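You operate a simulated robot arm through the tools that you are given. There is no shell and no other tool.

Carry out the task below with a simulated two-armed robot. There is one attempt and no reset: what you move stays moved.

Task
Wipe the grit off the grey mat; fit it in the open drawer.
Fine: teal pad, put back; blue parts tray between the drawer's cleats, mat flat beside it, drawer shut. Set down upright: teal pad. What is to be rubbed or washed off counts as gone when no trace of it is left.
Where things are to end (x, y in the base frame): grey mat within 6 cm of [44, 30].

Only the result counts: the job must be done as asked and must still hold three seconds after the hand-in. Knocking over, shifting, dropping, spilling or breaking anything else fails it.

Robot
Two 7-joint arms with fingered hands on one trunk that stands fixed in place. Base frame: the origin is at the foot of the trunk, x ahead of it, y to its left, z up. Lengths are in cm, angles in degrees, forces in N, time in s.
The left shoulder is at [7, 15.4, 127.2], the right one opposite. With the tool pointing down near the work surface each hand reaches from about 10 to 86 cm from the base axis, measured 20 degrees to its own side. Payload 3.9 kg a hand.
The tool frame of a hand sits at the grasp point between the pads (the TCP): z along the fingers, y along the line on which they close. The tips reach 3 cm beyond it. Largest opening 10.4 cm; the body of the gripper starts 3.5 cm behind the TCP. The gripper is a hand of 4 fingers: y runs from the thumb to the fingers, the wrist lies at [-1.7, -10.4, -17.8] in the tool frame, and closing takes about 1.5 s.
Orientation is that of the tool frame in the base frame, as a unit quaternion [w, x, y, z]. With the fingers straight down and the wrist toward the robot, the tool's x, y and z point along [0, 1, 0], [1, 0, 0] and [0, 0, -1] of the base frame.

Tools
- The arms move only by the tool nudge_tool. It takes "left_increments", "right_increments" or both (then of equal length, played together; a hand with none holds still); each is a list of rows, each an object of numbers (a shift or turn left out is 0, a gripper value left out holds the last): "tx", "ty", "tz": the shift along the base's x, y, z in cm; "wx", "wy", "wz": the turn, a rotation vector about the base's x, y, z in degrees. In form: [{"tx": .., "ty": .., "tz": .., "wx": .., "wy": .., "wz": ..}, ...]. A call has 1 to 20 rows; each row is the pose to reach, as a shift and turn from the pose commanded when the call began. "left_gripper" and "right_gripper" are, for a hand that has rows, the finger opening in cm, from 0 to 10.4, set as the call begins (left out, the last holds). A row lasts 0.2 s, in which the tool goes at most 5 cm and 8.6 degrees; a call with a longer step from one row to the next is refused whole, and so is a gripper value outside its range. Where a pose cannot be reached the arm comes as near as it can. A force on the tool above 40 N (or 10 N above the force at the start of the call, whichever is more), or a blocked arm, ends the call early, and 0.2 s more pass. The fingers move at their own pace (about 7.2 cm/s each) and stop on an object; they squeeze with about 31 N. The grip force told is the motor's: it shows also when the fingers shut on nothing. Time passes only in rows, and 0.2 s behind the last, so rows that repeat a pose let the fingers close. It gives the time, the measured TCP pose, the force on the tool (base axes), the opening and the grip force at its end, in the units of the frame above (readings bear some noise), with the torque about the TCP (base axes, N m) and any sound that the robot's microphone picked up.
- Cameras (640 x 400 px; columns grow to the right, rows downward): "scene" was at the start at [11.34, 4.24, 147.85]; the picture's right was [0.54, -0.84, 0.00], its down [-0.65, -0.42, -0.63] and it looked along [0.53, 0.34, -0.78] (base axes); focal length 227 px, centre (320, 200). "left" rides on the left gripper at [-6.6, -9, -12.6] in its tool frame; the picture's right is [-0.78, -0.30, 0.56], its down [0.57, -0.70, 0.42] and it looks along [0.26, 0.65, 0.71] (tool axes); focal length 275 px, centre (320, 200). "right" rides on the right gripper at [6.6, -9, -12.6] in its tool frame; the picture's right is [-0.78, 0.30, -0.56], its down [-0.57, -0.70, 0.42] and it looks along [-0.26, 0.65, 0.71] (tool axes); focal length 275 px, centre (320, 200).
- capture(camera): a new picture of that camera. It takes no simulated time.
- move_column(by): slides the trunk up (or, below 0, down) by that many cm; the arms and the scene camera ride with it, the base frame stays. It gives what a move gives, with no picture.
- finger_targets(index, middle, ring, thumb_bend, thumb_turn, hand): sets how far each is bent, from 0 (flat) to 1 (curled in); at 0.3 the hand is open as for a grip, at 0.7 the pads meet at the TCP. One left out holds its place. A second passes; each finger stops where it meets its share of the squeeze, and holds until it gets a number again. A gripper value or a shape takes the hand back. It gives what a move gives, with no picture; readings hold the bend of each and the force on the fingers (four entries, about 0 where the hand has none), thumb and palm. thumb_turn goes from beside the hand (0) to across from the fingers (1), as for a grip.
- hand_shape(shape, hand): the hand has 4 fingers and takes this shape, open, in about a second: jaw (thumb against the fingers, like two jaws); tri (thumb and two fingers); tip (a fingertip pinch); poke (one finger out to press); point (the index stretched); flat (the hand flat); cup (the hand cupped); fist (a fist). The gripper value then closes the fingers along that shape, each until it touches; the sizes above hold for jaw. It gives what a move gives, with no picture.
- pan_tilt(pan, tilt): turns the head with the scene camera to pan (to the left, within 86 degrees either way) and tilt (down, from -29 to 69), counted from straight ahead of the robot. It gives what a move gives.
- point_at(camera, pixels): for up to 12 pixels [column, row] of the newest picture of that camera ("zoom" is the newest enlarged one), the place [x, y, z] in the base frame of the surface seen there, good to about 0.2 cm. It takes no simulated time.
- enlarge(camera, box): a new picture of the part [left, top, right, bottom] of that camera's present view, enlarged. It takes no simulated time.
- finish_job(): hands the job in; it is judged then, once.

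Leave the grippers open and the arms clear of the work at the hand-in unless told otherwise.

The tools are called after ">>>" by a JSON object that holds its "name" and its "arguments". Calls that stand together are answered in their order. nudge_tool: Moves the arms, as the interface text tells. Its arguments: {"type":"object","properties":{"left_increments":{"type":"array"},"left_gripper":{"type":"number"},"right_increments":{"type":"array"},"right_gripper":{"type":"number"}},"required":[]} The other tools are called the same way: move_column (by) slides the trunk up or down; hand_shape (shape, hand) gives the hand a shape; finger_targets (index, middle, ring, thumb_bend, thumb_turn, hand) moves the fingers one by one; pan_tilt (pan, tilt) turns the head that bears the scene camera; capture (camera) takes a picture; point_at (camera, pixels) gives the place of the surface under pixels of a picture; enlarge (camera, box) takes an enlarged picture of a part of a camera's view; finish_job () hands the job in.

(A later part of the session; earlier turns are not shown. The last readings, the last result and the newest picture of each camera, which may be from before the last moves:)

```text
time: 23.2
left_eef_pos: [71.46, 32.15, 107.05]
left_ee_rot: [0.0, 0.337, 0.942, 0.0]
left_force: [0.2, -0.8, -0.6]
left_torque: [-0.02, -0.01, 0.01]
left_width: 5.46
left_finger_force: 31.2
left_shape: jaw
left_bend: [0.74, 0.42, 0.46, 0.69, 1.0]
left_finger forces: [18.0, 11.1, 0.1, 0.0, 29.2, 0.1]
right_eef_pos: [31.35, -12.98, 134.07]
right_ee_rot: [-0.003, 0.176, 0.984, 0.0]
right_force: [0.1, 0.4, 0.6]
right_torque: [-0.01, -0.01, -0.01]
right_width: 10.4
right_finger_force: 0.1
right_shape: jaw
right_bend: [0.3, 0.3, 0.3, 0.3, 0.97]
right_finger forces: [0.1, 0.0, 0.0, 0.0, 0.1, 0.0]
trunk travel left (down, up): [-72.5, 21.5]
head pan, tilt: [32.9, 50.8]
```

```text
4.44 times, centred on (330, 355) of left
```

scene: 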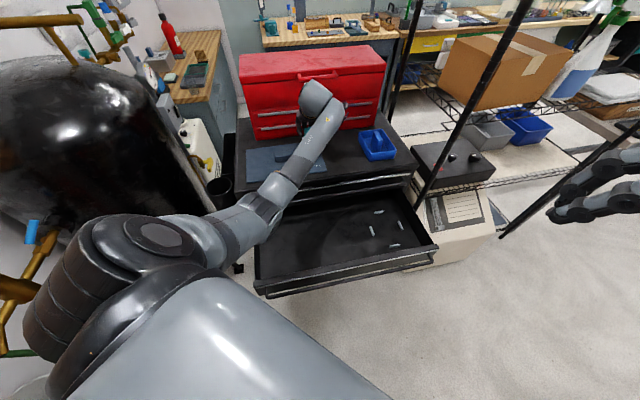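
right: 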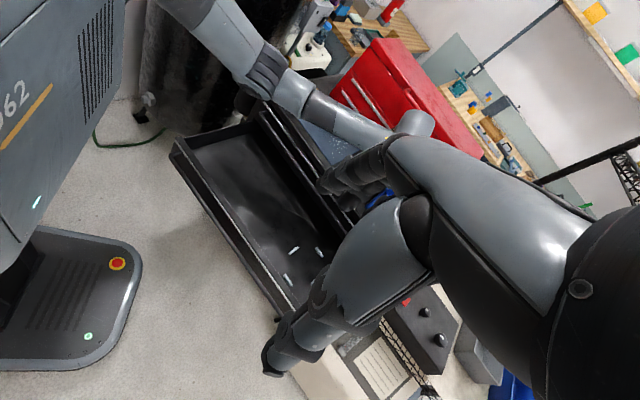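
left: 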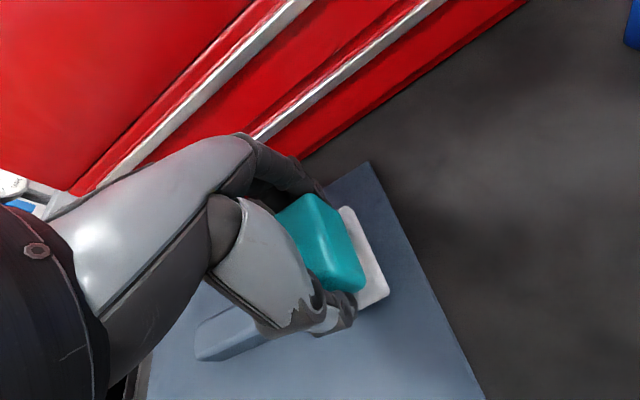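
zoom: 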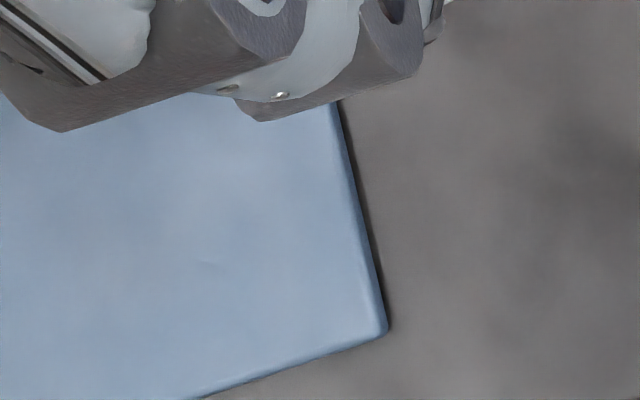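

Clean everywhere. Now I lower the pad onto its home spot, slowing near the top surface.

>>> {"name": "nudge_tool", "arguments": {"left_increments": [{"tz": -2}, {"tz": -4}, {"tz": -6}, {"tz": -8}, {"tz": -9}, {"tz": -9.6}, {"tz": -9.9}, {"tz": -10.1}, {"tz": -10.1}]}}

>>> {"name": "capture", "arguments": {"camera": "left"}}

```text
time: 25.2
left_eef_pos: [71.33, 32.36, 96.97]
left_ee_rot: [0.001, 0.336, 0.942, -0.001]
left_force: [-0.6, -0.2, -0.6]
left_torque: [-0.01, 0.01, 0.01]
left_width: 5.44
left_finger_force: 30.8
left_shape: jaw
left_bend: [0.74, 0.42, 0.46, 0.69, 1.0]
left_finger forces: [18.1, 11.0, 0.0, 0.0, 29.1, 0.1]
right_eef_pos: [31.23, -13.15, 134.0]
right_ee_rot: [-0.003, 0.177, 0.984, 0.0]
right_force: [0.2, -0.1, 0.2]
right_torque: [0.02, 0.01, 0.01]
right_width: 10.38
right_finger_force: 0.1
right_shape: jaw
right_bend: [0.3, 0.3, 0.3, 0.3, 0.97]
right_finger forces: [0.0, 0.0, 0.1, 0.0, 0.0, 0.0]
trunk travel left (down, up): [-72.5, 21.5]
head pan, tilt: [32.9, 50.8]
```

```text
taken
```

left: 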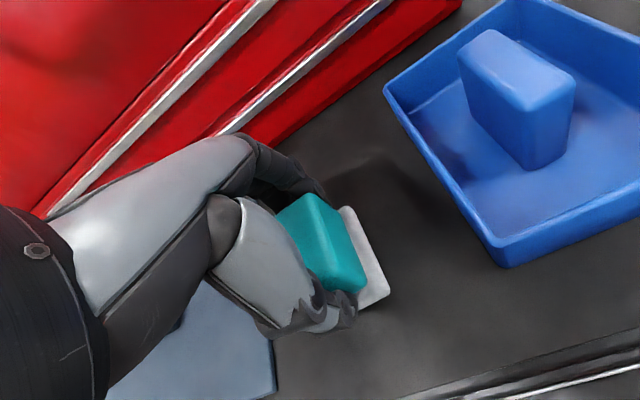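

Not yet touching (force ≈ 0). I go down by further millimetres.

>>> {"name": "nudge_tool", "arguments": {"left_increments": [{"tz": -0.1}, {"tz": -0.15}, {"tz": -0.2}, {"tz": -0.2}]}}

```text
time: 26.2
left_eef_pos: [71.3, 32.36, 96.65]
left_ee_rot: [0.0, 0.336, 0.942, 0.0]
left_force: [-0.1, -0.4, -0.5]
left_torque: [0.0, -0.01, -0.01]
left_width: 5.44
left_finger_force: 31.5
left_shape: jaw
left_bend: [0.74, 0.42, 0.46, 0.69, 1.0]
left_finger forces: [18.2, 11.0, 0.1, 0.0, 29.0, 0.0]
right_eef_pos: [31.29, -13.04, 134.0]
right_ee_rot: [-0.002, 0.177, 0.984, -0.002]
right_force: [-0.7, 0.3, 0.3]
right_torque: [0.02, 0.03, 0.02]
right_width: 10.38
right_finger_force: 0.0
right_shape: jaw
right_bend: [0.3, 0.3, 0.3, 0.3, 0.97]
right_finger forces: [0.0, 0.0, 0.1, 0.0, 0.1, 0.0]
trunk travel left (down, up): [-72.5, 21.5]
head pan, tilt: [32.9, 50.8]
```

Still no contact; the pad was pushed slightly up in the grip while wiping. I continue downward in small steps.

>>> {"name": "nudge_tool", "arguments": {"left_increments": [{"tz": -0.1}, {"tz": -0.2}, {"tz": -0.25}, {"tz": -0.25}]}}

>>> {"name": "point_at", "arguments": {"camera": "left", "pixels": [[345, 215], [388, 292], [370, 260], [325, 220], [360, 310], [385, 330]]}}

```text
time: 27.2
left_eef_pos: [71.27, 32.44, 96.52]
left_ee_rot: [0.0, 0.336, 0.942, 0.0]
left_force: [0.2, -0.9, 0.4]
left_torque: [0.08, -0.04, -0.01]
left_width: 5.48
left_finger_force: 30.8
left_shape: jaw
left_bend: [0.74, 0.42, 0.46, 0.69, 1.0]
left_finger forces: [18.0, 11.1, 0.0, 0.0, 29.2, 0.0]
right_eef_pos: [31.17, -13.15, 133.89]
right_ee_rot: [-0.002, 0.178, 0.984, 0.0]
right_force: [0.1, -0.2, 1.0]
right_torque: [-0.05, 0.01, 0.03]
right_width: 10.4
right_finger_force: 0.0
right_shape: jaw
right_bend: [0.3, 0.3, 0.3, 0.3, 0.97]
right_finger forces: [0.1, 0.0, 0.0, 0.0, 0.0, 0.0]
trunk travel left (down, up): [-72.5, 21.5]
head pan, tilt: [32.9, 50.8]
```

```text
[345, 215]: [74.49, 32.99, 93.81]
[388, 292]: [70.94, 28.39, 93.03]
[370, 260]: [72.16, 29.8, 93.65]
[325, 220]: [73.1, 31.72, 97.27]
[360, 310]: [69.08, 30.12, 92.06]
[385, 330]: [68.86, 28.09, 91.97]
```

Contact is just starting (force up by ~1 N). I press another 0.2 cm so the pad sits flat, then open.

>>> {"name": "nudge_tool", "arguments": {"left_increments": [{"tz": -0.1}, {"tz": -0.2}, {"tz": -0.2}]}}

```text
time: 28.0
left_eef_pos: [71.2, 32.53, 96.54]
left_ee_rot: [0.002, 0.336, 0.942, 0.001]
left_force: [1.0, 0.0, 7.4]
left_torque: [0.05, -0.07, -0.02]
left_width: 5.45
left_finger_force: 30.7
left_shape: jaw
left_bend: [0.74, 0.42, 0.46, 0.69, 1.0]
left_finger forces: [18.5, 11.8, 0.0, 0.0, 28.9, 0.0]
right_eef_pos: [31.09, -13.2, 133.99]
right_ee_rot: [-0.001, 0.177, 0.984, 0.0]
right_force: [-0.9, 0.5, -0.1]
right_torque: [0.05, -0.03, 0.01]
right_width: 10.41
right_finger_force: 0.1
right_shape: jaw
right_bend: [0.3, 0.3, 0.3, 0.3, 0.97]
right_finger forces: [0.0, 0.1, 0.0, 0.0, 0.0, 0.0]
trunk travel left (down, up): [-72.5, 21.5]
head pan, tilt: [32.9, 50.8]
```

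The pad is firmly on the surface (7 N). I relax 0.2 cm and open the hand fully, holding still.

>>> {"name": "nudge_tool", "arguments": {"left_increments": [{"tz": 0.2}, {"tz": 0.2}]}}

>>> {"name": "nudge_tool", "arguments": {"left_increments": [{"tz": 0}, {"tz": 0}, {"tz": 0}, {"tz": 0}, {"tz": 0}, {"tz": 0}, {"tz": 0}], "left_gripper": 10.4}}

>>> {"name": "capture", "arguments": {"camera": "left"}}

```text
time: 28.6
left_eef_pos: [71.27, 32.42, 96.49]
left_ee_rot: [0.0, 0.336, 0.942, 0.0]
left_force: [-0.5, 0.8, 5.5]
left_torque: [0.07, 0.0, -0.02]
left_width: 5.45
left_finger_force: 30.8
left_shape: jaw
left_bend: [0.74, 0.42, 0.46, 0.69, 1.0]
left_finger forces: [18.2, 11.3, 0.1, 0.0, 29.2, 0.1]
right_eef_pos: [31.07, -13.12, 133.99]
right_ee_rot: [-0.001, 0.177, 0.984, 0.001]
right_force: [-0.1, -0.3, 0.1]
right_torque: [0.0, 0.01, 0.0]
right_width: 10.42
right_finger_force: 0.0
right_shape: jaw
right_bend: [0.3, 0.3, 0.3, 0.3, 0.97]
right_finger forces: [0.0, 0.1, 0.1, 0.1, 0.1, 0.0]
trunk travel left (down, up): [-72.5, 21.5]
head pan, tilt: [32.9, 50.8]
```

```text
time: 30.2
left_eef_pos: [71.43, 32.45, 96.43]
left_ee_rot: [0.0, 0.336, 0.942, 0.0]
left_force: [-0.1, 0.4, 0.3]
left_torque: [-0.04, -0.01, -0.01]
left_width: 10.34
left_finger_force: 0.0
left_shape: jaw
left_bend: [0.3, 0.3, 0.3, 0.3, 0.97]
left_finger forces: [0.0, 0.0, 0.1, 0.0, 0.0, 0.0]
right_eef_pos: [31.23, -13.0, 134.0]
right_ee_rot: [-0.002, 0.177, 0.984, 0.0]
right_force: [0.2, 1.1, -0.7]
right_torque: [0.0, 0.0, 0.0]
right_width: 10.4
right_finger_force: 0.0
right_shape: jaw
right_bend: [0.3, 0.3, 0.3, 0.3, 0.97]
right_finger forces: [0.1, 0.0, 0.1, 0.0, 0.1, 0.0]
trunk travel left (down, up): [-72.5, 21.5]
head pan, tilt: [32.9, 50.8]
```

```text
taken
```

left: 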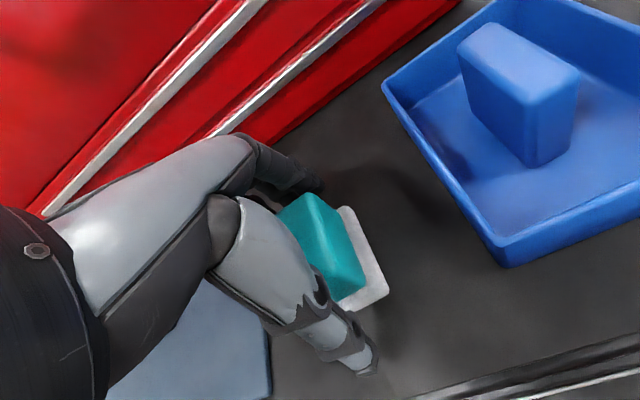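

Released. I raise the hand straight up by 14 cm and re-measure the pad.

>>> {"name": "nudge_tool", "arguments": {"left_increments": [{"tz": 1}, {"tz": 2.5}, {"tz": 5}, {"tz": 8}, {"tz": 11}, {"tz": 14}, {"tz": 14}]}}

>>> {"name": "enlarge", "arguments": {"camera": "left", "box": [340, 230, 480, 350]}}

>>> {"name": "enlarge", "arguments": {"camera": "scene", "box": [325, 115, 405, 170]}}

```text
time: 31.8
left_eef_pos: [71.46, 32.32, 110.64]
left_ee_rot: [0.0, 0.336, 0.942, 0.0]
left_force: [0.8, -0.8, -0.2]
left_torque: [-0.02, 0.01, 0.03]
left_width: 10.36
left_finger_force: 0.0
left_shape: jaw
left_bend: [0.3, 0.3, 0.3, 0.3, 0.97]
left_finger forces: [0.0, 0.0, 0.1, 0.1, 0.0, 0.0]
right_eef_pos: [31.25, -13.05, 133.94]
right_ee_rot: [-0.002, 0.178, 0.984, -0.001]
right_force: [-0.4, -0.2, -0.7]
right_torque: [0.0, -0.02, 0.0]
right_width: 10.4
right_finger_force: 0.2
right_shape: jaw
right_bend: [0.3, 0.3, 0.3, 0.3, 0.97]
right_finger forces: [0.0, 0.1, 0.0, 0.0, 0.0, 0.0]
trunk travel left (down, up): [-72.5, 21.5]
head pan, tilt: [32.9, 50.8]
```

```text
3.33 times, centred on (410, 290) of left
```

zoom: 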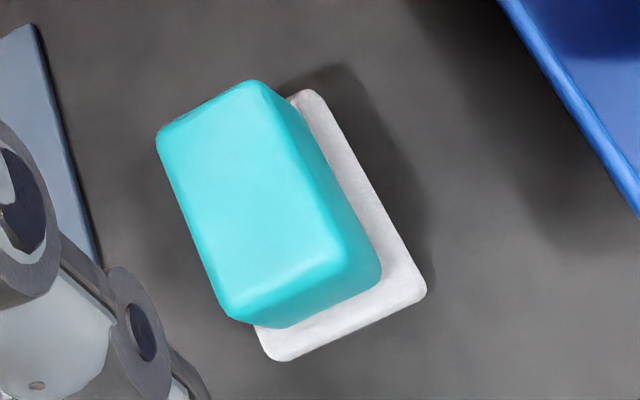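

```text
7.27 times, centred on (365, 142) of scene
```

zoom: 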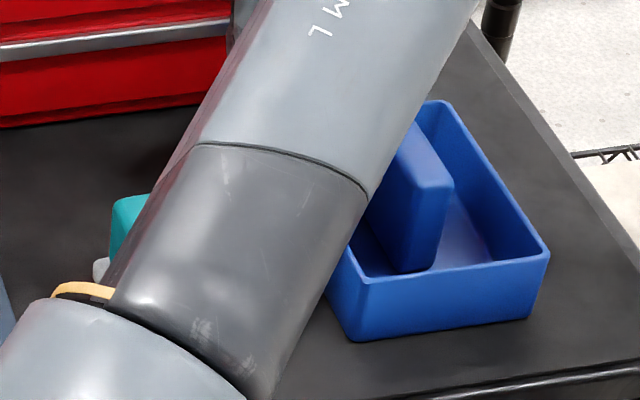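

The pad stands upright on its spot. Next I carry the open hand over the mat's block at (58.2, 49.7), turning back 5.7° so it closes square across the block.

>>> {"name": "nudge_tool", "arguments": {"left_increments": [{"tx": -2.2, "ty": 2.9, "wz": -1}, {"tx": -4.4, "ty": 5.8, "wz": -2}, {"tx": -6.6, "ty": 8.7, "wz": -3}, {"tx": -8.8, "ty": 11.6, "wz": -4}, {"tx": -11, "ty": 14.5, "wz": -5}, {"tx": -13.05, "ty": 17.3, "wz": -5.7}, {"tx": -13.05, "ty": 17.3, "wz": -5.7}]}}

>>> {"name": "capture", "arguments": {"camera": "left"}}

>>> {"name": "capture", "arguments": {"camera": "scene"}}

```text
time: 33.4
left_eef_pos: [58.35, 49.83, 110.77]
left_ee_rot: [0.0, 0.383, 0.924, 0.0]
left_force: [0.1, 0.2, 0.2]
left_torque: [0.01, 0.01, 0.01]
left_width: 10.37
left_finger_force: 0.1
left_shape: jaw
left_bend: [0.3, 0.3, 0.3, 0.3, 0.97]
left_finger forces: [0.0, 0.0, 0.0, 0.1, 0.0, 0.0]
right_eef_pos: [31.27, -13.12, 134.01]
right_ee_rot: [-0.001, 0.178, 0.984, 0.0]
right_force: [-0.4, -0.7, 0.0]
right_torque: [0.01, -0.01, -0.02]
right_width: 10.39
right_finger_force: 0.1
right_shape: jaw
right_bend: [0.3, 0.3, 0.3, 0.3, 0.97]
right_finger forces: [0.0, 0.0, 0.1, 0.0, 0.0, 0.1]
trunk travel left (down, up): [-72.5, 21.5]
head pan, tilt: [32.9, 50.8]
```

```text
taken
```

left: 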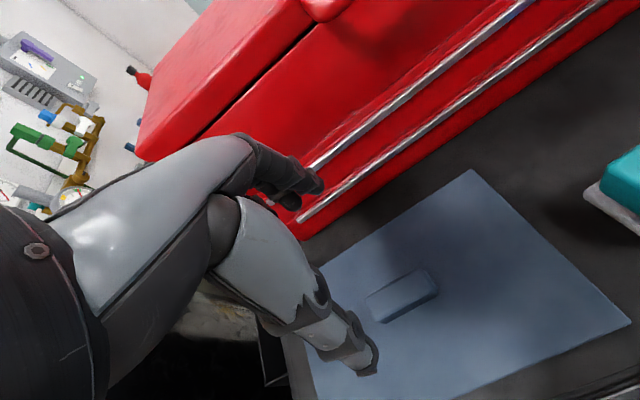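

```text
taken
```

scene: 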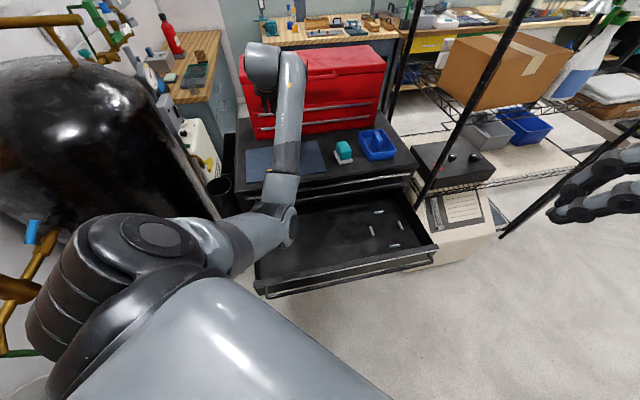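

The mat's right end is now in full view. I zoom in to check it and measure the block, and zoom on the pad in the scene picture.

>>> {"name": "enlarge", "arguments": {"camera": "scene", "box": [325, 115, 405, 170]}}

>>> {"name": "point_at", "arguments": {"camera": "zoom", "pixels": [[120, 204], [180, 196], [220, 260], [152, 268], [150, 322], [215, 312], [100, 268], [230, 325], [138, 352], [228, 345], [140, 362], [112, 250]]}}

>>> {"name": "enlarge", "arguments": {"camera": "left", "box": [320, 160, 640, 400]}}

>>> {"name": "point_at", "arguments": {"camera": "left", "pixels": [[367, 298], [422, 270], [437, 290], [378, 320], [398, 293], [408, 284], [385, 300], [470, 170], [630, 322]]}}

```text
7.27 times, centred on (365, 142) of scene
```

zoom: 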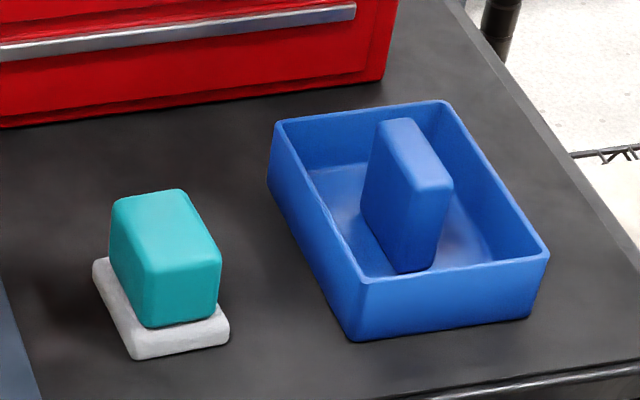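

```text
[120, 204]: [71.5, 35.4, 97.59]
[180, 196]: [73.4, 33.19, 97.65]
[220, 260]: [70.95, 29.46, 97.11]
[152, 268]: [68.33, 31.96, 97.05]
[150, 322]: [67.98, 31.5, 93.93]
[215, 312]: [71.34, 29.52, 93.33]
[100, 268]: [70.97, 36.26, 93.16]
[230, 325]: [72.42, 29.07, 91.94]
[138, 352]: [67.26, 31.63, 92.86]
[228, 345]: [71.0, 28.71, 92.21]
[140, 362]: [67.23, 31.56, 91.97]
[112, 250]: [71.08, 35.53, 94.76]
```

```text
1.67 times, centred on (480, 280) of left
```

zoom: 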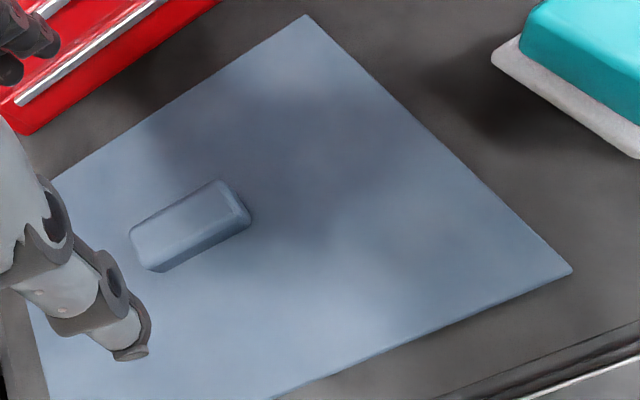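

```text
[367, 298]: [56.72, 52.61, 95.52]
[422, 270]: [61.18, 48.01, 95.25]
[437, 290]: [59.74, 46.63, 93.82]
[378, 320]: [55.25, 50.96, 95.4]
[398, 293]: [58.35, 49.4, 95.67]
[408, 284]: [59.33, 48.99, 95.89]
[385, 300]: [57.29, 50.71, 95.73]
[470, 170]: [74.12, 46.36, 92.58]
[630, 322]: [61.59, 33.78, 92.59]
```

Pad is within a few millimetres of its old spot and the mat is spotless. Block centre ≈ (58.2, 49.6), top 95.6. I descend 14.4 cm, slowing at the end.

>>> {"name": "nudge_tool", "arguments": {"left_increments": [{"tx": -0.05, "ty": -0.15, "tz": -3}, {"tx": -0.05, "ty": -0.15, "tz": -6}, {"tx": -0.05, "ty": -0.15, "tz": -9}, {"tx": -0.05, "ty": -0.15, "tz": -11}, {"tx": -0.05, "ty": -0.15, "tz": -12.5}, {"tx": -0.05, "ty": -0.15, "tz": -13.5}, {"tx": -0.05, "ty": -0.15, "tz": -14.2}, {"tx": -0.05, "ty": -0.15, "tz": -14.2}]}}

>>> {"name": "capture", "arguments": {"camera": "left"}}

```text
time: 35.2
left_eef_pos: [58.33, 49.73, 96.32]
left_ee_rot: [0.0, 0.382, 0.924, 0.0]
left_force: [0.2, 0.2, 0.0]
left_torque: [0.01, 0.03, 0.0]
left_width: 10.36
left_finger_force: 0.1
left_shape: jaw
left_bend: [0.3, 0.3, 0.3, 0.3, 0.97]
left_finger forces: [0.1, 0.0, 0.0, 0.0, 0.0, 0.1]
right_eef_pos: [31.3, -13.11, 134.07]
right_ee_rot: [-0.002, 0.177, 0.984, 0.001]
right_force: [-0.1, 0.9, 0.3]
right_torque: [-0.03, 0.0, -0.01]
right_width: 10.39
right_finger_force: 0.1
right_shape: jaw
right_bend: [0.3, 0.3, 0.3, 0.3, 0.97]
right_finger forces: [0.0, 0.0, 0.0, 0.1, 0.0, 0.0]
trunk travel left (down, up): [-72.5, 21.5]
head pan, tilt: [32.9, 50.8]
```

```text
taken
```

left: 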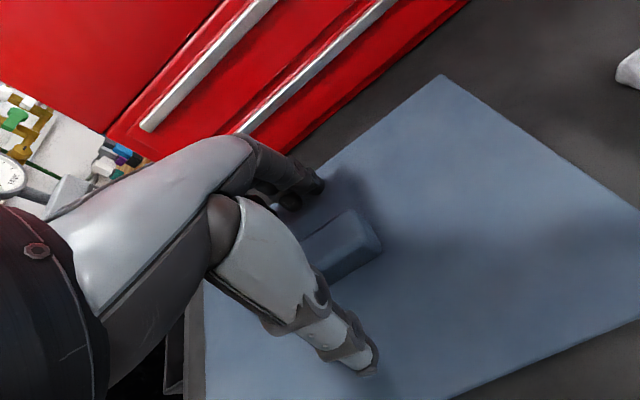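

The block lies between thumb and fingers. I lower 0.4 cm more and close.

>>> {"name": "nudge_tool", "arguments": {"left_increments": [{"tz": -0.2}, {"tz": -0.4}, {"tz": -0.4}]}}

>>> {"name": "nudge_tool", "arguments": {"left_increments": [{"tz": 0}, {"tz": 0}, {"tz": 0}, {"tz": 0}, {"tz": 0}, {"tz": 0}, {"tz": 0}, {"tz": 0}, {"tz": 0}], "left_gripper": 0}}

>>> {"name": "capture", "arguments": {"camera": "left"}}

```text
time: 36.0
left_eef_pos: [58.24, 49.72, 95.78]
left_ee_rot: [0.0, 0.383, 0.924, 0.0]
left_force: [-0.8, 0.0, 0.0]
left_torque: [0.02, 0.01, -0.02]
left_width: 10.38
left_finger_force: 0.0
left_shape: jaw
left_bend: [0.3, 0.3, 0.3, 0.3, 0.97]
left_finger forces: [0.0, 0.0, 0.0, 0.1, 0.0, 0.0]
right_eef_pos: [31.25, -13.12, 134.17]
right_ee_rot: [-0.002, 0.177, 0.984, -0.001]
right_force: [-0.5, -0.5, -0.4]
right_torque: [0.04, 0.0, -0.01]
right_width: 10.42
right_finger_force: 0.0
right_shape: jaw
right_bend: [0.3, 0.3, 0.3, 0.3, 0.97]
right_finger forces: [0.0, 0.0, 0.0, 0.0, 0.0, 0.0]
trunk travel left (down, up): [-72.5, 21.5]
head pan, tilt: [32.9, 50.8]
```

```text
time: 38.0
left_eef_pos: [58.26, 49.74, 95.75]
left_ee_rot: [0.001, 0.383, 0.924, 0.0]
left_force: [0.2, 0.3, 0.3]
left_torque: [0.03, -0.03, -0.02]
left_width: 2.28
left_finger_force: 30.9
left_shape: jaw
left_bend: [0.73, 0.57, 0.56, 0.74, 1.0]
left_finger forces: [16.1, 8.0, 3.7, 0.0, 27.8, 0.0]
right_eef_pos: [31.34, -13.09, 134.0]
right_ee_rot: [-0.002, 0.177, 0.984, -0.001]
right_force: [-0.2, 0.0, 0.4]
right_torque: [0.02, -0.01, -0.03]
right_width: 10.42
right_finger_force: 0.0
right_shape: jaw
right_bend: [0.3, 0.3, 0.3, 0.3, 0.97]
right_finger forces: [0.0, 0.1, 0.0, 0.1, 0.0, 0.1]
trunk travel left (down, up): [-72.5, 21.5]
head pan, tilt: [32.9, 50.8]
```

```text
taken
```

left: 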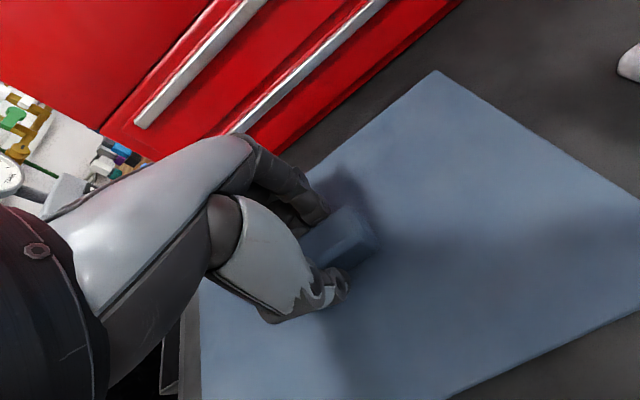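

Gripped at 2.3 cm with all fingers bearing. I lift 5 cm and check the mat stays level.

>>> {"name": "nudge_tool", "arguments": {"left_increments": [{"tz": 0.5}, {"tz": 1.2}, {"tz": 2}, {"tz": 3}, {"tz": 4}, {"tz": 5}, {"tz": 5}]}}

>>> {"name": "capture", "arguments": {"camera": "left"}}

>>> {"name": "capture", "arguments": {"camera": "scene"}}

```text
time: 39.6
left_eef_pos: [58.15, 49.57, 100.73]
left_ee_rot: [0.0, 0.382, 0.924, 0.0]
left_force: [-0.1, 0.1, -1.3]
left_torque: [-0.02, -0.04, 0.02]
left_width: 2.32
left_finger_force: 30.4
left_shape: jaw
left_bend: [0.73, 0.57, 0.56, 0.74, 1.0]
left_finger forces: [16.1, 8.0, 3.8, 0.0, 27.9, 0.0]
right_eef_pos: [31.25, -13.11, 133.94]
right_ee_rot: [-0.002, 0.177, 0.984, 0.0]
right_force: [-0.5, 0.3, 0.0]
right_torque: [0.0, -0.02, 0.03]
right_width: 10.42
right_finger_force: 0.1
right_shape: jaw
right_bend: [0.3, 0.3, 0.3, 0.3, 0.97]
right_finger forces: [0.1, 0.0, 0.0, 0.0, 0.0, 0.1]
trunk travel left (down, up): [-72.5, 21.5]
head pan, tilt: [32.9, 50.8]
```

```text
taken
```

left: 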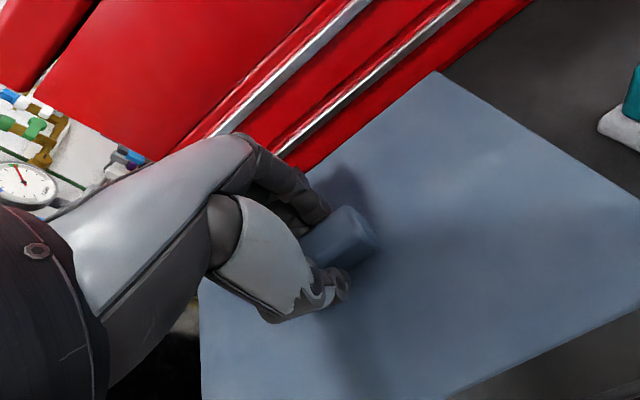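

```text
taken
```

scene: 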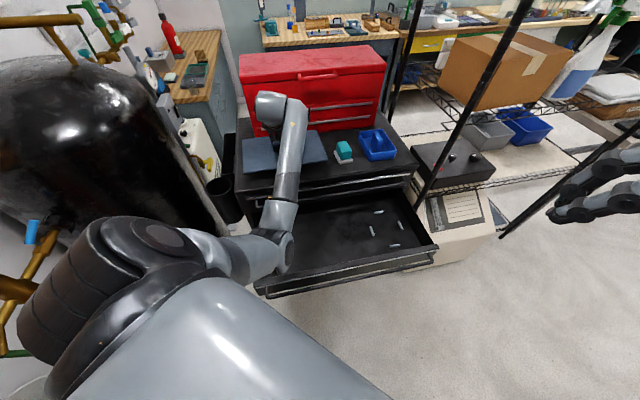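

The mat is in hand (only ~1.3 N). I check its level by corner heights and where my elbow is.

>>> {"name": "point_at", "arguments": {"camera": "left", "pixels": [[435, 75], [634, 208], [632, 310], [450, 394], [330, 170], [205, 300], [500, 250], [360, 230]]}}

>>> {"name": "point_at", "arguments": {"camera": "scene", "pixels": [[285, 240], [270, 260], [240, 265], [290, 180], [245, 140], [320, 133], [325, 160], [210, 245]]}}

```text
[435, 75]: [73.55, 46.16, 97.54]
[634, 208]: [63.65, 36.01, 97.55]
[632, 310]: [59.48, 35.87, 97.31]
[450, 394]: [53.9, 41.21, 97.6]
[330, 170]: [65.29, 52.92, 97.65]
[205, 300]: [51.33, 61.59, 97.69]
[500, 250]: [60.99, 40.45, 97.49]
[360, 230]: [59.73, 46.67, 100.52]
```

```text
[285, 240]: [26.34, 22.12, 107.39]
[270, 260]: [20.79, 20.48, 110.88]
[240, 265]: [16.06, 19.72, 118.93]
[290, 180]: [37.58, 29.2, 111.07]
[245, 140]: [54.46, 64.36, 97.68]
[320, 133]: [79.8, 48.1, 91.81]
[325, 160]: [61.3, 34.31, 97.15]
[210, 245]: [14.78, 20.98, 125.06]
```

The mat hangs level at z≈97.5. The drawer placement would fold my arm tightly, so I raise the trunk 12 cm first (the hand and mat ride up with it).

>>> {"name": "move_column", "arguments": {"by": 12}}

>>> {"name": "capture", "arguments": {"camera": "scene"}}

```text
time: 41.1
left_eef_pos: [58.12, 49.61, 112.79]
left_ee_rot: [0.001, 0.382, 0.924, 0.0]
left_force: [-0.7, -0.8, -2.0]
left_torque: [0.01, 0.01, 0.0]
left_width: 2.29
left_finger_force: 31.2
left_shape: jaw
left_bend: [0.73, 0.57, 0.56, 0.74, 1.0]
left_finger forces: [16.2, 8.0, 3.8, 0.1, 27.9, 0.0]
right_eef_pos: [31.42, -13.0, 145.87]
right_ee_rot: [-0.002, 0.177, 0.984, -0.001]
right_force: [0.5, 0.2, -0.2]
right_torque: [0.0, 0.0, 0.01]
right_width: 10.41
right_finger_force: 0.0
right_shape: jaw
right_bend: [0.3, 0.3, 0.3, 0.3, 0.97]
right_finger forces: [0.0, 0.0, 0.1, 0.1, 0.1, 0.0]
trunk travel left (down, up): [-84.5, 9.5]
head pan, tilt: [32.9, 50.8]
```

```text
taken
```

scene: 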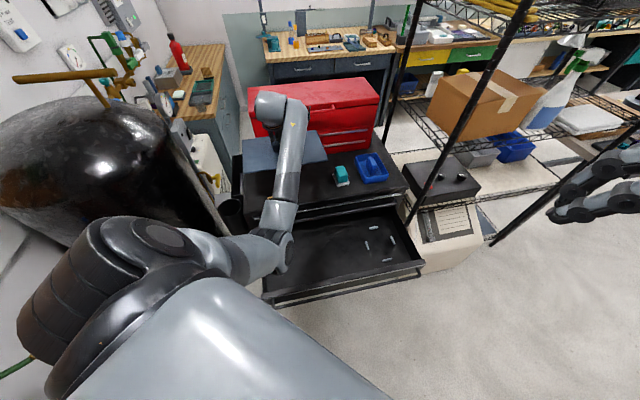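

Now at z≈112.8 with the mat. The higher camera gives a better look at the upper drawer's handle and the front panel; I measure those for clearance.

>>> {"name": "enlarge", "arguments": {"camera": "scene", "box": [260, 180, 430, 300]}}

```text
3.33 times, centred on (345, 240) of scene
```

zoom: 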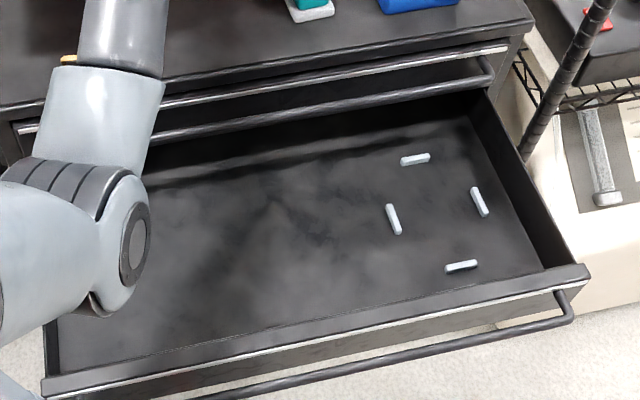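

>>> {"name": "point_at", "arguments": {"camera": "zoom", "pixels": [[300, 113], [440, 86], [300, 105], [300, 118], [300, 87], [300, 72], [300, 340], [300, 318], [300, 332], [300, 372], [100, 375], [560, 318]]}}

>>> {"name": "point_at", "arguments": {"camera": "zoom", "pixels": [[60, 372], [45, 385], [62, 350], [575, 268], [548, 262], [300, 125], [300, 145], [487, 85], [488, 70], [300, 345], [560, 298], [240, 388]]}}

```text
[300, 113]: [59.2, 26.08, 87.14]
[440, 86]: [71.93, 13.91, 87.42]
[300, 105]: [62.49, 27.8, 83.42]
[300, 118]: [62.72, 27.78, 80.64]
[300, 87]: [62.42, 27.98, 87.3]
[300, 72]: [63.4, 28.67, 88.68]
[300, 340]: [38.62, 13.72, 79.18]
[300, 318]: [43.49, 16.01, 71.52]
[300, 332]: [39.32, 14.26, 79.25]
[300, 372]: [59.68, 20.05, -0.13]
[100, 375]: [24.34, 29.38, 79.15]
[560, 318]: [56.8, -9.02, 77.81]
```

```text
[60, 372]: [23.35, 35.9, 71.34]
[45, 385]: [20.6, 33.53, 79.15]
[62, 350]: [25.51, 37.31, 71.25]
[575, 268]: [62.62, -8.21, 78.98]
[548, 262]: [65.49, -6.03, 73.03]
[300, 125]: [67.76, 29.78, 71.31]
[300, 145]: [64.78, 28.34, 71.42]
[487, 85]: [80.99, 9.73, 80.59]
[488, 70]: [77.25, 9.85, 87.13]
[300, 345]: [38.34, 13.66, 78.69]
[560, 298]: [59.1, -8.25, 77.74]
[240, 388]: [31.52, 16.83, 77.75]
```

Upper handle front is at v≈59.7 (z≈87), the drawer's front panel inner face at v≈38.9, so the 18-cm mat can go straight down centred at v≈49.2. I move the mat horizontally to above (41.8, 27.8).

>>> {"name": "nudge_tool", "arguments": {"left_increments": [{"tx": -1.8, "ty": -2.4}, {"tx": -3.6, "ty": -4.8}, {"tx": -5.4, "ty": -7.2}, {"tx": -7.3, "ty": -9.7}, {"tx": -9.1, "ty": -12.1}, {"tx": -11, "ty": -14.6}, {"tx": -12.8, "ty": -17}, {"tx": -14.6, "ty": -19.4}, {"tx": -16.36, "ty": -21.81}, {"tx": -16.36, "ty": -21.81}]}}

>>> {"name": "capture", "arguments": {"camera": "scene"}}

>>> {"name": "capture", "arguments": {"camera": "left"}}

```text
time: 42.6
left_eef_pos: [46.24, 39.74, 116.42]
left_ee_rot: [-0.028, 0.367, 0.926, 0.087]
left_force: [-0.1, -0.2, -1.4]
left_torque: [-0.02, -0.01, 0.01]
left_width: 2.29
left_finger_force: 30.4
left_shape: jaw
left_bend: [0.73, 0.58, 0.56, 0.74, 1.0]
left_finger forces: [16.5, 7.9, 3.7, 0.0, 28.5, 0.1]
right_eef_pos: [31.15, -13.16, 146.11]
right_ee_rot: [-0.002, 0.176, 0.984, 0.0]
right_force: [0.1, -0.6, -0.4]
right_torque: [-0.02, 0.0, -0.02]
right_width: 10.4
right_finger_force: 0.0
right_shape: jaw
right_bend: [0.3, 0.3, 0.3, 0.3, 0.97]
right_finger forces: [0.0, 0.0, 0.0, 0.1, 0.0, 0.0]
trunk travel left (down, up): [-84.5, 9.5]
head pan, tilt: [32.9, 50.8]
stopped in row 7 (left hand): the arm was blocked; the commanded pose is now the measured one
```

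```text
taken
```

scene: 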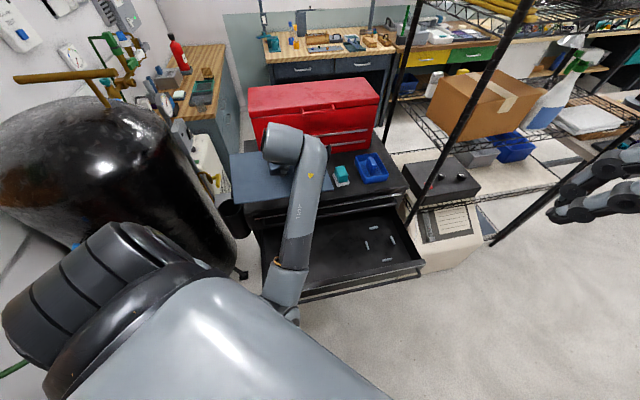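

```text
taken
```

left: 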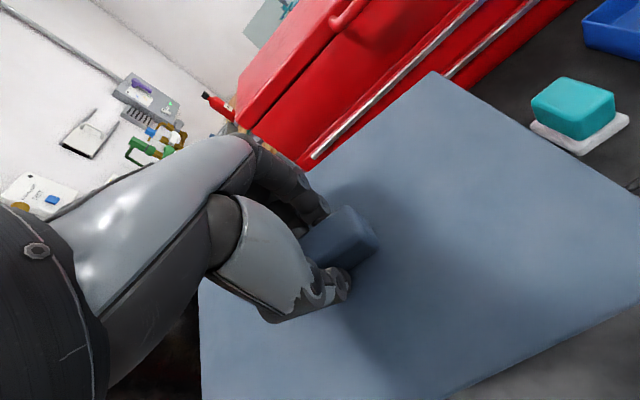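

The arm was blocked: at this height the elbow is folded to its limit, tilting the hand ~10°. I undo: move outward a bit, turn the hand back level (−10.4, 0.85, −1.8), and watch.

>>> {"name": "nudge_tool", "arguments": {"left_increments": [{"tx": 1.4, "ty": 0.5, "wx": -2.6, "wy": 0.2, "wz": -0.45}, {"tx": 2.7, "ty": 1, "wx": -5.2, "wy": 0.4, "wz": -0.9}, {"tx": 4.1, "ty": 1.5, "wx": -7.8, "wy": 0.6, "wz": -1.35}, {"tx": 5.4, "ty": 2, "wx": -10.4, "wy": 0.85, "wz": -1.8}, {"tx": 5.4, "ty": 2, "tz": -2, "wx": -10.4, "wy": 0.85, "wz": -1.8}, {"tx": 5.4, "ty": 2, "tz": -4, "wx": -10.4, "wy": 0.85, "wz": -1.8}, {"tx": 5.4, "ty": 2, "tz": -4, "wx": -10.4, "wy": 0.85, "wz": -1.8}]}}

>>> {"name": "capture", "arguments": {"camera": "left"}}

```text
time: 44.2
left_eef_pos: [51.74, 41.56, 112.47]
left_ee_rot: [0.001, 0.383, 0.924, 0.0]
left_force: [0.2, 0.1, -1.3]
left_torque: [0.01, -0.01, 0.01]
left_width: 2.31
left_finger_force: 30.8
left_shape: jaw
left_bend: [0.73, 0.58, 0.56, 0.74, 1.0]
left_finger forces: [16.6, 8.0, 3.6, 0.1, 28.1, 0.0]
right_eef_pos: [31.26, -12.92, 146.0]
right_ee_rot: [-0.002, 0.176, 0.984, -0.001]
right_force: [0.3, -0.2, -0.9]
right_torque: [-0.02, 0.02, -0.01]
right_width: 10.39
right_finger_force: 0.0
right_shape: jaw
right_bend: [0.3, 0.3, 0.3, 0.3, 0.97]
right_finger forces: [0.1, 0.1, 0.0, 0.0, 0.0, 0.1]
trunk travel left (down, up): [-84.5, 9.5]
head pan, tilt: [32.9, 50.8]
```

```text
taken
```

left: 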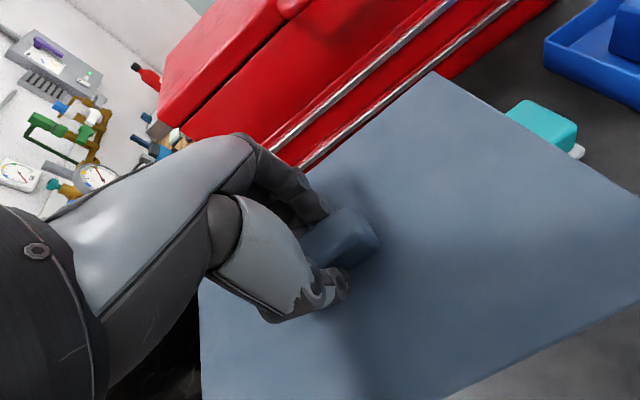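

Level again. Now I raise the trunk the remaining ~9.4 cm to open up the elbow.

>>> {"name": "move_column", "arguments": {"by": 9.4}}

```text
time: 45.5
left_eef_pos: [51.87, 41.3, 121.92]
left_ee_rot: [0.002, 0.384, 0.923, 0.0]
left_force: [0.6, 0.0, -1.3]
left_torque: [0.01, 0.04, 0.02]
left_width: 2.3
left_finger_force: 31.0
left_shape: jaw
left_bend: [0.73, 0.58, 0.56, 0.74, 1.0]
left_finger forces: [16.6, 8.0, 3.8, 0.0, 28.2, 0.1]
right_eef_pos: [31.18, -13.0, 155.57]
right_ee_rot: [-0.003, 0.178, 0.984, 0.001]
right_force: [0.3, -0.1, 0.3]
right_torque: [0.04, 0.02, -0.01]
right_width: 10.42
right_finger_force: 0.0
right_shape: jaw
right_bend: [0.3, 0.3, 0.3, 0.3, 0.97]
right_finger forces: [0.1, 0.0, 0.1, 0.0, 0.0, 0.0]
trunk travel left (down, up): [-93.9, 0.1]
head pan, tilt: [32.9, 50.8]
```

Now I lower the mat toward z≈101 while drawing it 6 cm outward from the cabinet.

>>> {"name": "nudge_tool", "arguments": {"left_increments": [{"tz": -2.5}, {"tz": -5, "tx": -0.5, "ty": -0.5}, {"tz": -7.5, "tx": -1.0, "ty": -1.0}, {"tz": -10, "tx": -1.5, "ty": -1.5}, {"tz": -12.5, "tx": -2.1, "ty": -2.1}, {"tz": -15, "tx": -2.7, "ty": -2.7}, {"tz": -17.5, "tx": -3.3, "ty": -3.3}, {"tz": -19.5, "tx": -3.8, "ty": -3.8}, {"tz": -21, "tx": -4.24, "ty": -4.24}, {"tz": -21, "tx": -4.24, "ty": -4.24}]}}

>>> {"name": "capture", "arguments": {"camera": "scene"}}

>>> {"name": "capture", "arguments": {"camera": "left"}}

```text
time: 47.2
left_eef_pos: [48.56, 44.57, 107.24]
left_ee_rot: [-0.02, 0.378, 0.923, 0.069]
left_force: [0.5, 0.0, -1.5]
left_torque: [-0.03, 0.0, 0.01]
left_width: 2.31
left_finger_force: 30.9
left_shape: jaw
left_bend: [0.73, 0.58, 0.57, 0.74, 1.0]
left_finger forces: [16.5, 7.9, 3.7, 0.1, 28.2, 0.0]
right_eef_pos: [31.24, -13.03, 155.43]
right_ee_rot: [-0.002, 0.177, 0.984, -0.001]
right_force: [0.1, 0.9, -0.5]
right_torque: [0.0, 0.04, -0.02]
right_width: 10.41
right_finger_force: 0.1
right_shape: jaw
right_bend: [0.3, 0.3, 0.3, 0.3, 0.97]
right_finger forces: [0.0, 0.0, 0.1, 0.0, 0.0, 0.0]
trunk travel left (down, up): [-93.9, 0.1]
head pan, tilt: [32.9, 50.8]
stopped in row 8 (left hand): the arm was blocked; the commanded pose is now the measured one
```

```text
taken
```

scene: 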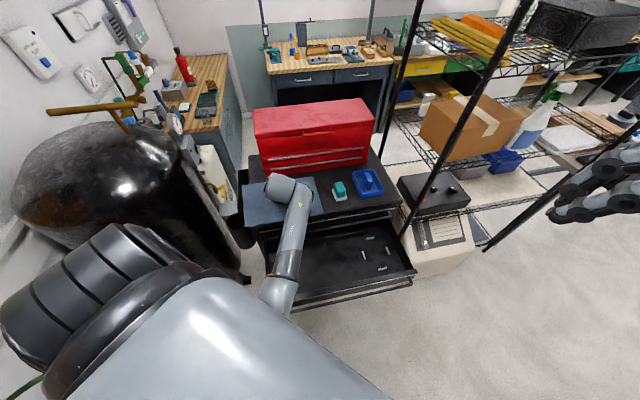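

```text
taken
```

left: 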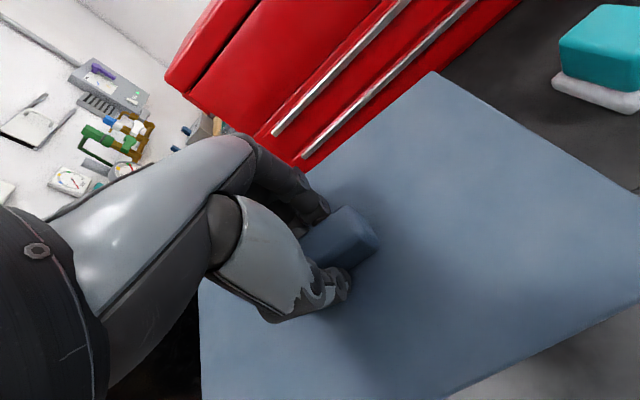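

Blocked again, now not by distance: the hand is being held off in +y with a ~8° tilt, so something limits the arm. I look at where the elbow and forearm are.

>>> {"name": "point_at", "arguments": {"camera": "scene", "pixels": [[275, 292], [287, 262], [262, 300], [295, 215], [285, 188], [250, 300], [170, 250], [230, 350], [100, 280], [298, 285]]}}

>>> {"name": "enlarge", "arguments": {"camera": "scene", "box": [150, 160, 400, 400]}}

>>> {"name": "capture", "arguments": {"camera": "right"}}

```text
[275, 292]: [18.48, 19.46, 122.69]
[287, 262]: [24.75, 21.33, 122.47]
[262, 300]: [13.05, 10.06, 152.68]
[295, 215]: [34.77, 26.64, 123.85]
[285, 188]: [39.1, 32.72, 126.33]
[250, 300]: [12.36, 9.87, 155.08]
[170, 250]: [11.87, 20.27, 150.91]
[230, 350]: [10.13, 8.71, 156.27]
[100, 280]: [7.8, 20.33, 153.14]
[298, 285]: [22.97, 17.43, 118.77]
```

```text
1.67 times, centred on (275, 280) of scene
```

zoom: 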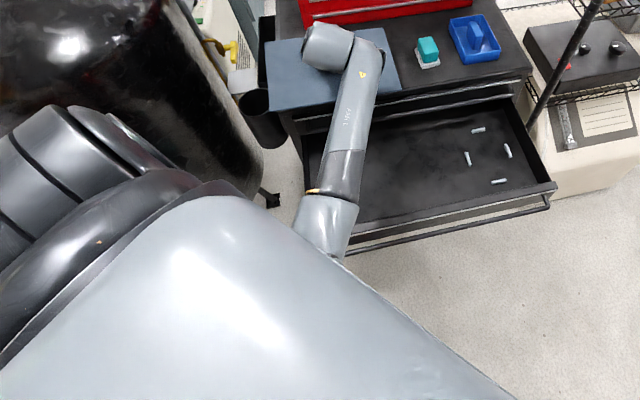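

```text
taken
```

right: 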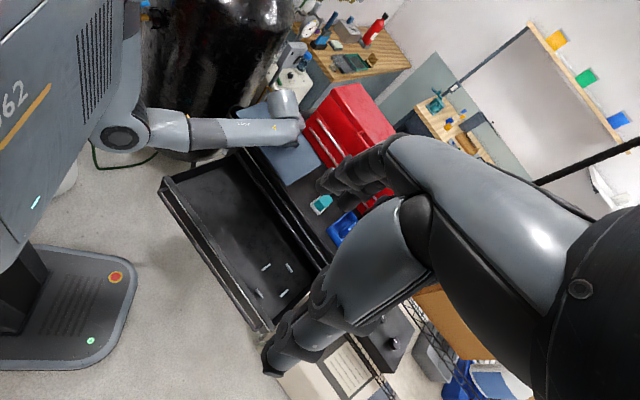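

The elbow (around (18, 19, 120)) is pressed against the robot's own chest: this arm posture has the elbow turned inward. At the start the elbow was out to the left. I'll swing the arm back through the outstretched pose to its starting posture (high up, mat in hand), so the elbow turns outward again. First I check the obstacles to the left and the toolbox top.

>>> {"name": "point_at", "arguments": {"camera": "scene", "pixels": [[60, 150], [130, 170], [130, 115], [170, 200], [30, 190], [200, 240], [110, 105], [260, 112], [310, 105], [120, 60], [60, 108], [180, 60]]}}

```text
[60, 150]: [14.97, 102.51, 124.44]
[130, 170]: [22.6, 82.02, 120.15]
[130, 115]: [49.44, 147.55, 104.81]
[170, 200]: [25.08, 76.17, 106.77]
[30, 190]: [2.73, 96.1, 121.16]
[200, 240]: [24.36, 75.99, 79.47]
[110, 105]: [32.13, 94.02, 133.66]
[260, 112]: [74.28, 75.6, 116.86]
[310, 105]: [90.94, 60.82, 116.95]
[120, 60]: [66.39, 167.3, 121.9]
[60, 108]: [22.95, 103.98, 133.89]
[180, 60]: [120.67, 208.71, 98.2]
```

Everything is clear at height (drum at y ≥ 76, toolbox top 117). I level the hand and raise the mat to (58.2, 49.7, ~132), then carry it out to the outstretched pose above the pad area.

>>> {"name": "nudge_tool", "arguments": {"left_increments": [{"tx": 1.2, "ty": 0.6, "tz": 2.5, "wx": -2.8, "wy": 0.3, "wz": -0.2}, {"tx": 2.4, "ty": 1.3, "tz": 5, "wx": -5.6, "wy": 0.6, "wz": -0.4}, {"tx": 3.6, "ty": 1.9, "tz": 8, "wx": -8.2, "wy": 0.9, "wz": -0.5}, {"tx": 4.8, "ty": 2.6, "tz": 11, "wx": -8.2, "wy": 0.9, "wz": -0.5}, {"tx": 6, "ty": 3.2, "tz": 14, "wx": -8.2, "wy": 0.9, "wz": -0.5}, {"tx": 7.2, "ty": 3.9, "tz": 17, "wx": -8.2, "wy": 0.9, "wz": -0.5}, {"tx": 8.4, "ty": 4.5, "tz": 20, "wx": -8.2, "wy": 0.9, "wz": -0.5}, {"tx": 9.6, "ty": 5.1, "tz": 23, "wx": -8.2, "wy": 0.9, "wz": -0.5}, {"tx": 9.64, "ty": 5.13, "tz": 24.7, "wx": -8.2, "wy": 0.9, "wz": -0.5}, {"tx": 9.64, "ty": 5.13, "tz": 24.7, "wx": -8.2, "wy": 0.9, "wz": -0.5}]}}

>>> {"name": "capture", "arguments": {"camera": "scene"}}

```text
time: 49.4
left_eef_pos: [58.4, 49.58, 132.17]
left_ee_rot: [0.001, 0.384, 0.923, -0.002]
left_force: [-0.5, 0.0, -1.6]
left_torque: [0.0, 0.0, -0.01]
left_width: 2.29
left_finger_force: 31.4
left_shape: jaw
left_bend: [0.73, 0.58, 0.57, 0.74, 1.0]
left_finger forces: [16.4, 7.8, 3.6, 0.1, 28.0, 0.0]
right_eef_pos: [31.12, -13.08, 155.35]
right_ee_rot: [-0.001, 0.177, 0.984, -0.001]
right_force: [-0.6, -0.3, -0.5]
right_torque: [-0.02, -0.03, 0.0]
right_width: 10.39
right_finger_force: 0.1
right_shape: jaw
right_bend: [0.3, 0.3, 0.3, 0.3, 0.97]
right_finger forces: [0.1, 0.0, 0.0, 0.0, 0.0, 0.0]
trunk travel left (down, up): [-93.9, 0.1]
head pan, tilt: [32.9, 50.8]
```

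```text
taken
```

scene: 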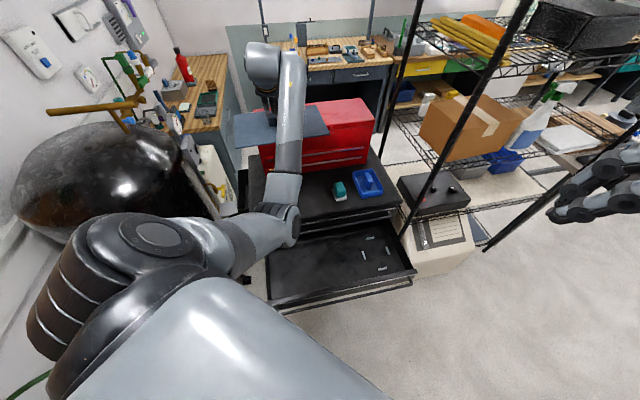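

Level again at (58.3, 49.6, 132). Next to the outstretched pose over (71.25, 32.4), the mat being far above everything.

>>> {"name": "nudge_tool", "arguments": {"left_increments": [{"tx": 2.2, "ty": -2.9, "wz": 1}, {"tx": 4.4, "ty": -5.8, "wz": 2}, {"tx": 6.6, "ty": -8.7, "wz": 3}, {"tx": 8.8, "ty": -11.6, "wz": 4}, {"tx": 11, "ty": -14.5, "wz": 5}, {"tx": 13.05, "ty": -17.3, "wz": 5.7}, {"tx": 13.05, "ty": -17.3, "tz": 0.8, "wz": 5.7}, {"tx": 13.05, "ty": -17.3, "tz": 0.8, "wz": 5.7}]}}

>>> {"name": "capture", "arguments": {"camera": "scene"}}

```text
time: 51.2
left_eef_pos: [71.25, 32.43, 132.89]
left_ee_rot: [0.001, 0.338, 0.941, -0.001]
left_force: [-0.3, -0.1, -1.8]
left_torque: [-0.02, 0.0, -0.01]
left_width: 2.28
left_finger_force: 30.8
left_shape: jaw
left_bend: [0.73, 0.58, 0.57, 0.74, 1.0]
left_finger forces: [16.3, 7.8, 3.7, 0.0, 28.0, 0.1]
right_eef_pos: [31.29, -12.96, 155.4]
right_ee_rot: [-0.002, 0.177, 0.984, -0.001]
right_force: [-0.5, -0.2, 0.2]
right_torque: [0.0, 0.03, -0.01]
right_width: 10.4
right_finger_force: 0.0
right_shape: jaw
right_bend: [0.3, 0.3, 0.3, 0.3, 0.97]
right_finger forces: [0.1, 0.0, 0.0, 0.1, 0.1, 0.0]
trunk travel left (down, up): [-93.9, 0.1]
head pan, tilt: [32.9, 50.8]
```

```text
taken
```

scene: 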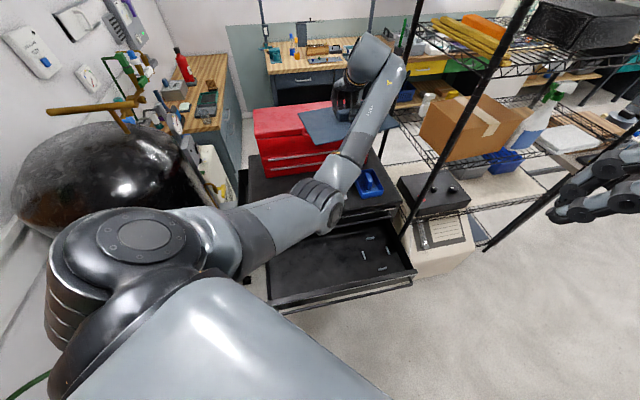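

Posture now differs (elbow straight down). To swing the elbow outward I'll use the free height: tilt the hand about the arm's forward axis (wx+), which should roll the whole arm and bring the elbow to the left. I try 40° here, mat well above all objects.

>>> {"name": "nudge_tool", "arguments": {"left_increments": [{"wx": 8}, {"wx": 16}, {"wx": 24}, {"wx": 32}, {"wx": 40}, {"wx": 40}]}}

>>> {"name": "capture", "arguments": {"camera": "scene"}}

```text
time: 52.6
left_eef_pos: [71.42, 32.27, 132.81]
left_ee_rot: [-0.114, 0.317, 0.885, 0.322]
left_force: [-1.2, 0.4, -1.2]
left_torque: [-0.02, 0.0, -0.02]
left_width: 2.29
left_finger_force: 31.1
left_shape: jaw
left_bend: [0.73, 0.58, 0.57, 0.74, 1.0]
left_finger forces: [16.0, 7.7, 3.6, 0.1, 28.2, 0.0]
right_eef_pos: [31.39, -13.05, 155.38]
right_ee_rot: [-0.002, 0.177, 0.984, 0.0]
right_force: [-0.3, 0.1, 0.1]
right_torque: [0.03, 0.01, -0.01]
right_width: 10.4
right_finger_force: 0.1
right_shape: jaw
right_bend: [0.3, 0.3, 0.3, 0.3, 0.97]
right_finger forces: [0.0, 0.0, 0.0, 0.0, 0.1, 0.0]
trunk travel left (down, up): [-93.9, 0.1]
head pan, tilt: [32.9, 50.8]
```

```text
taken
```

scene: 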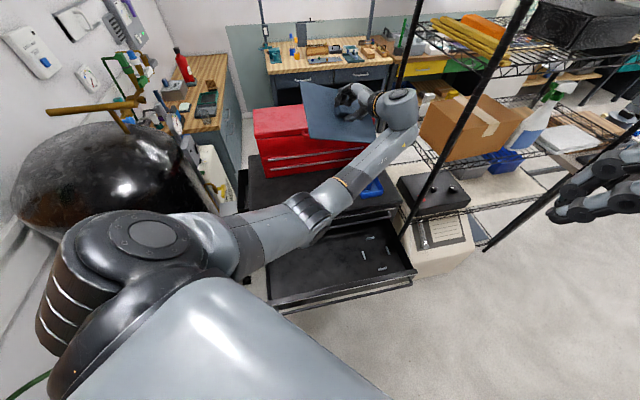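

The elbow rose a bit and the arm is nearly straight. I tilt further to 75° at this straight pose.

>>> {"name": "nudge_tool", "arguments": {"left_increments": [{"wx": 8}, {"wx": 16}, {"wx": 24}, {"wx": 32}, {"wx": 35}, {"wx": 35}]}}

>>> {"name": "capture", "arguments": {"camera": "scene"}}

```text
time: 54.0
left_eef_pos: [71.41, 32.15, 132.74]
left_ee_rot: [-0.204, 0.268, 0.747, 0.573]
left_force: [-0.6, 0.0, -1.8]
left_torque: [-0.06, 0.02, -0.04]
left_width: 2.27
left_finger_force: 30.8
left_shape: jaw
left_bend: [0.73, 0.58, 0.57, 0.74, 1.0]
left_finger forces: [16.0, 7.6, 3.7, 0.1, 28.4, 0.0]
right_eef_pos: [31.35, -13.06, 155.3]
right_ee_rot: [-0.002, 0.177, 0.984, -0.001]
right_force: [0.5, -0.4, 0.2]
right_torque: [0.01, 0.02, 0.05]
right_width: 10.41
right_finger_force: 0.0
right_shape: jaw
right_bend: [0.3, 0.3, 0.3, 0.3, 0.97]
right_finger forces: [0.0, 0.0, 0.1, 0.0, 0.1, 0.0]
trunk travel left (down, up): [-93.9, 0.1]
head pan, tilt: [32.9, 50.8]
```

```text
taken
```

scene: 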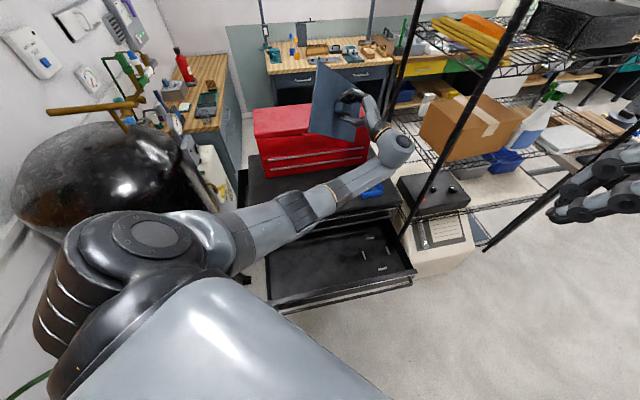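

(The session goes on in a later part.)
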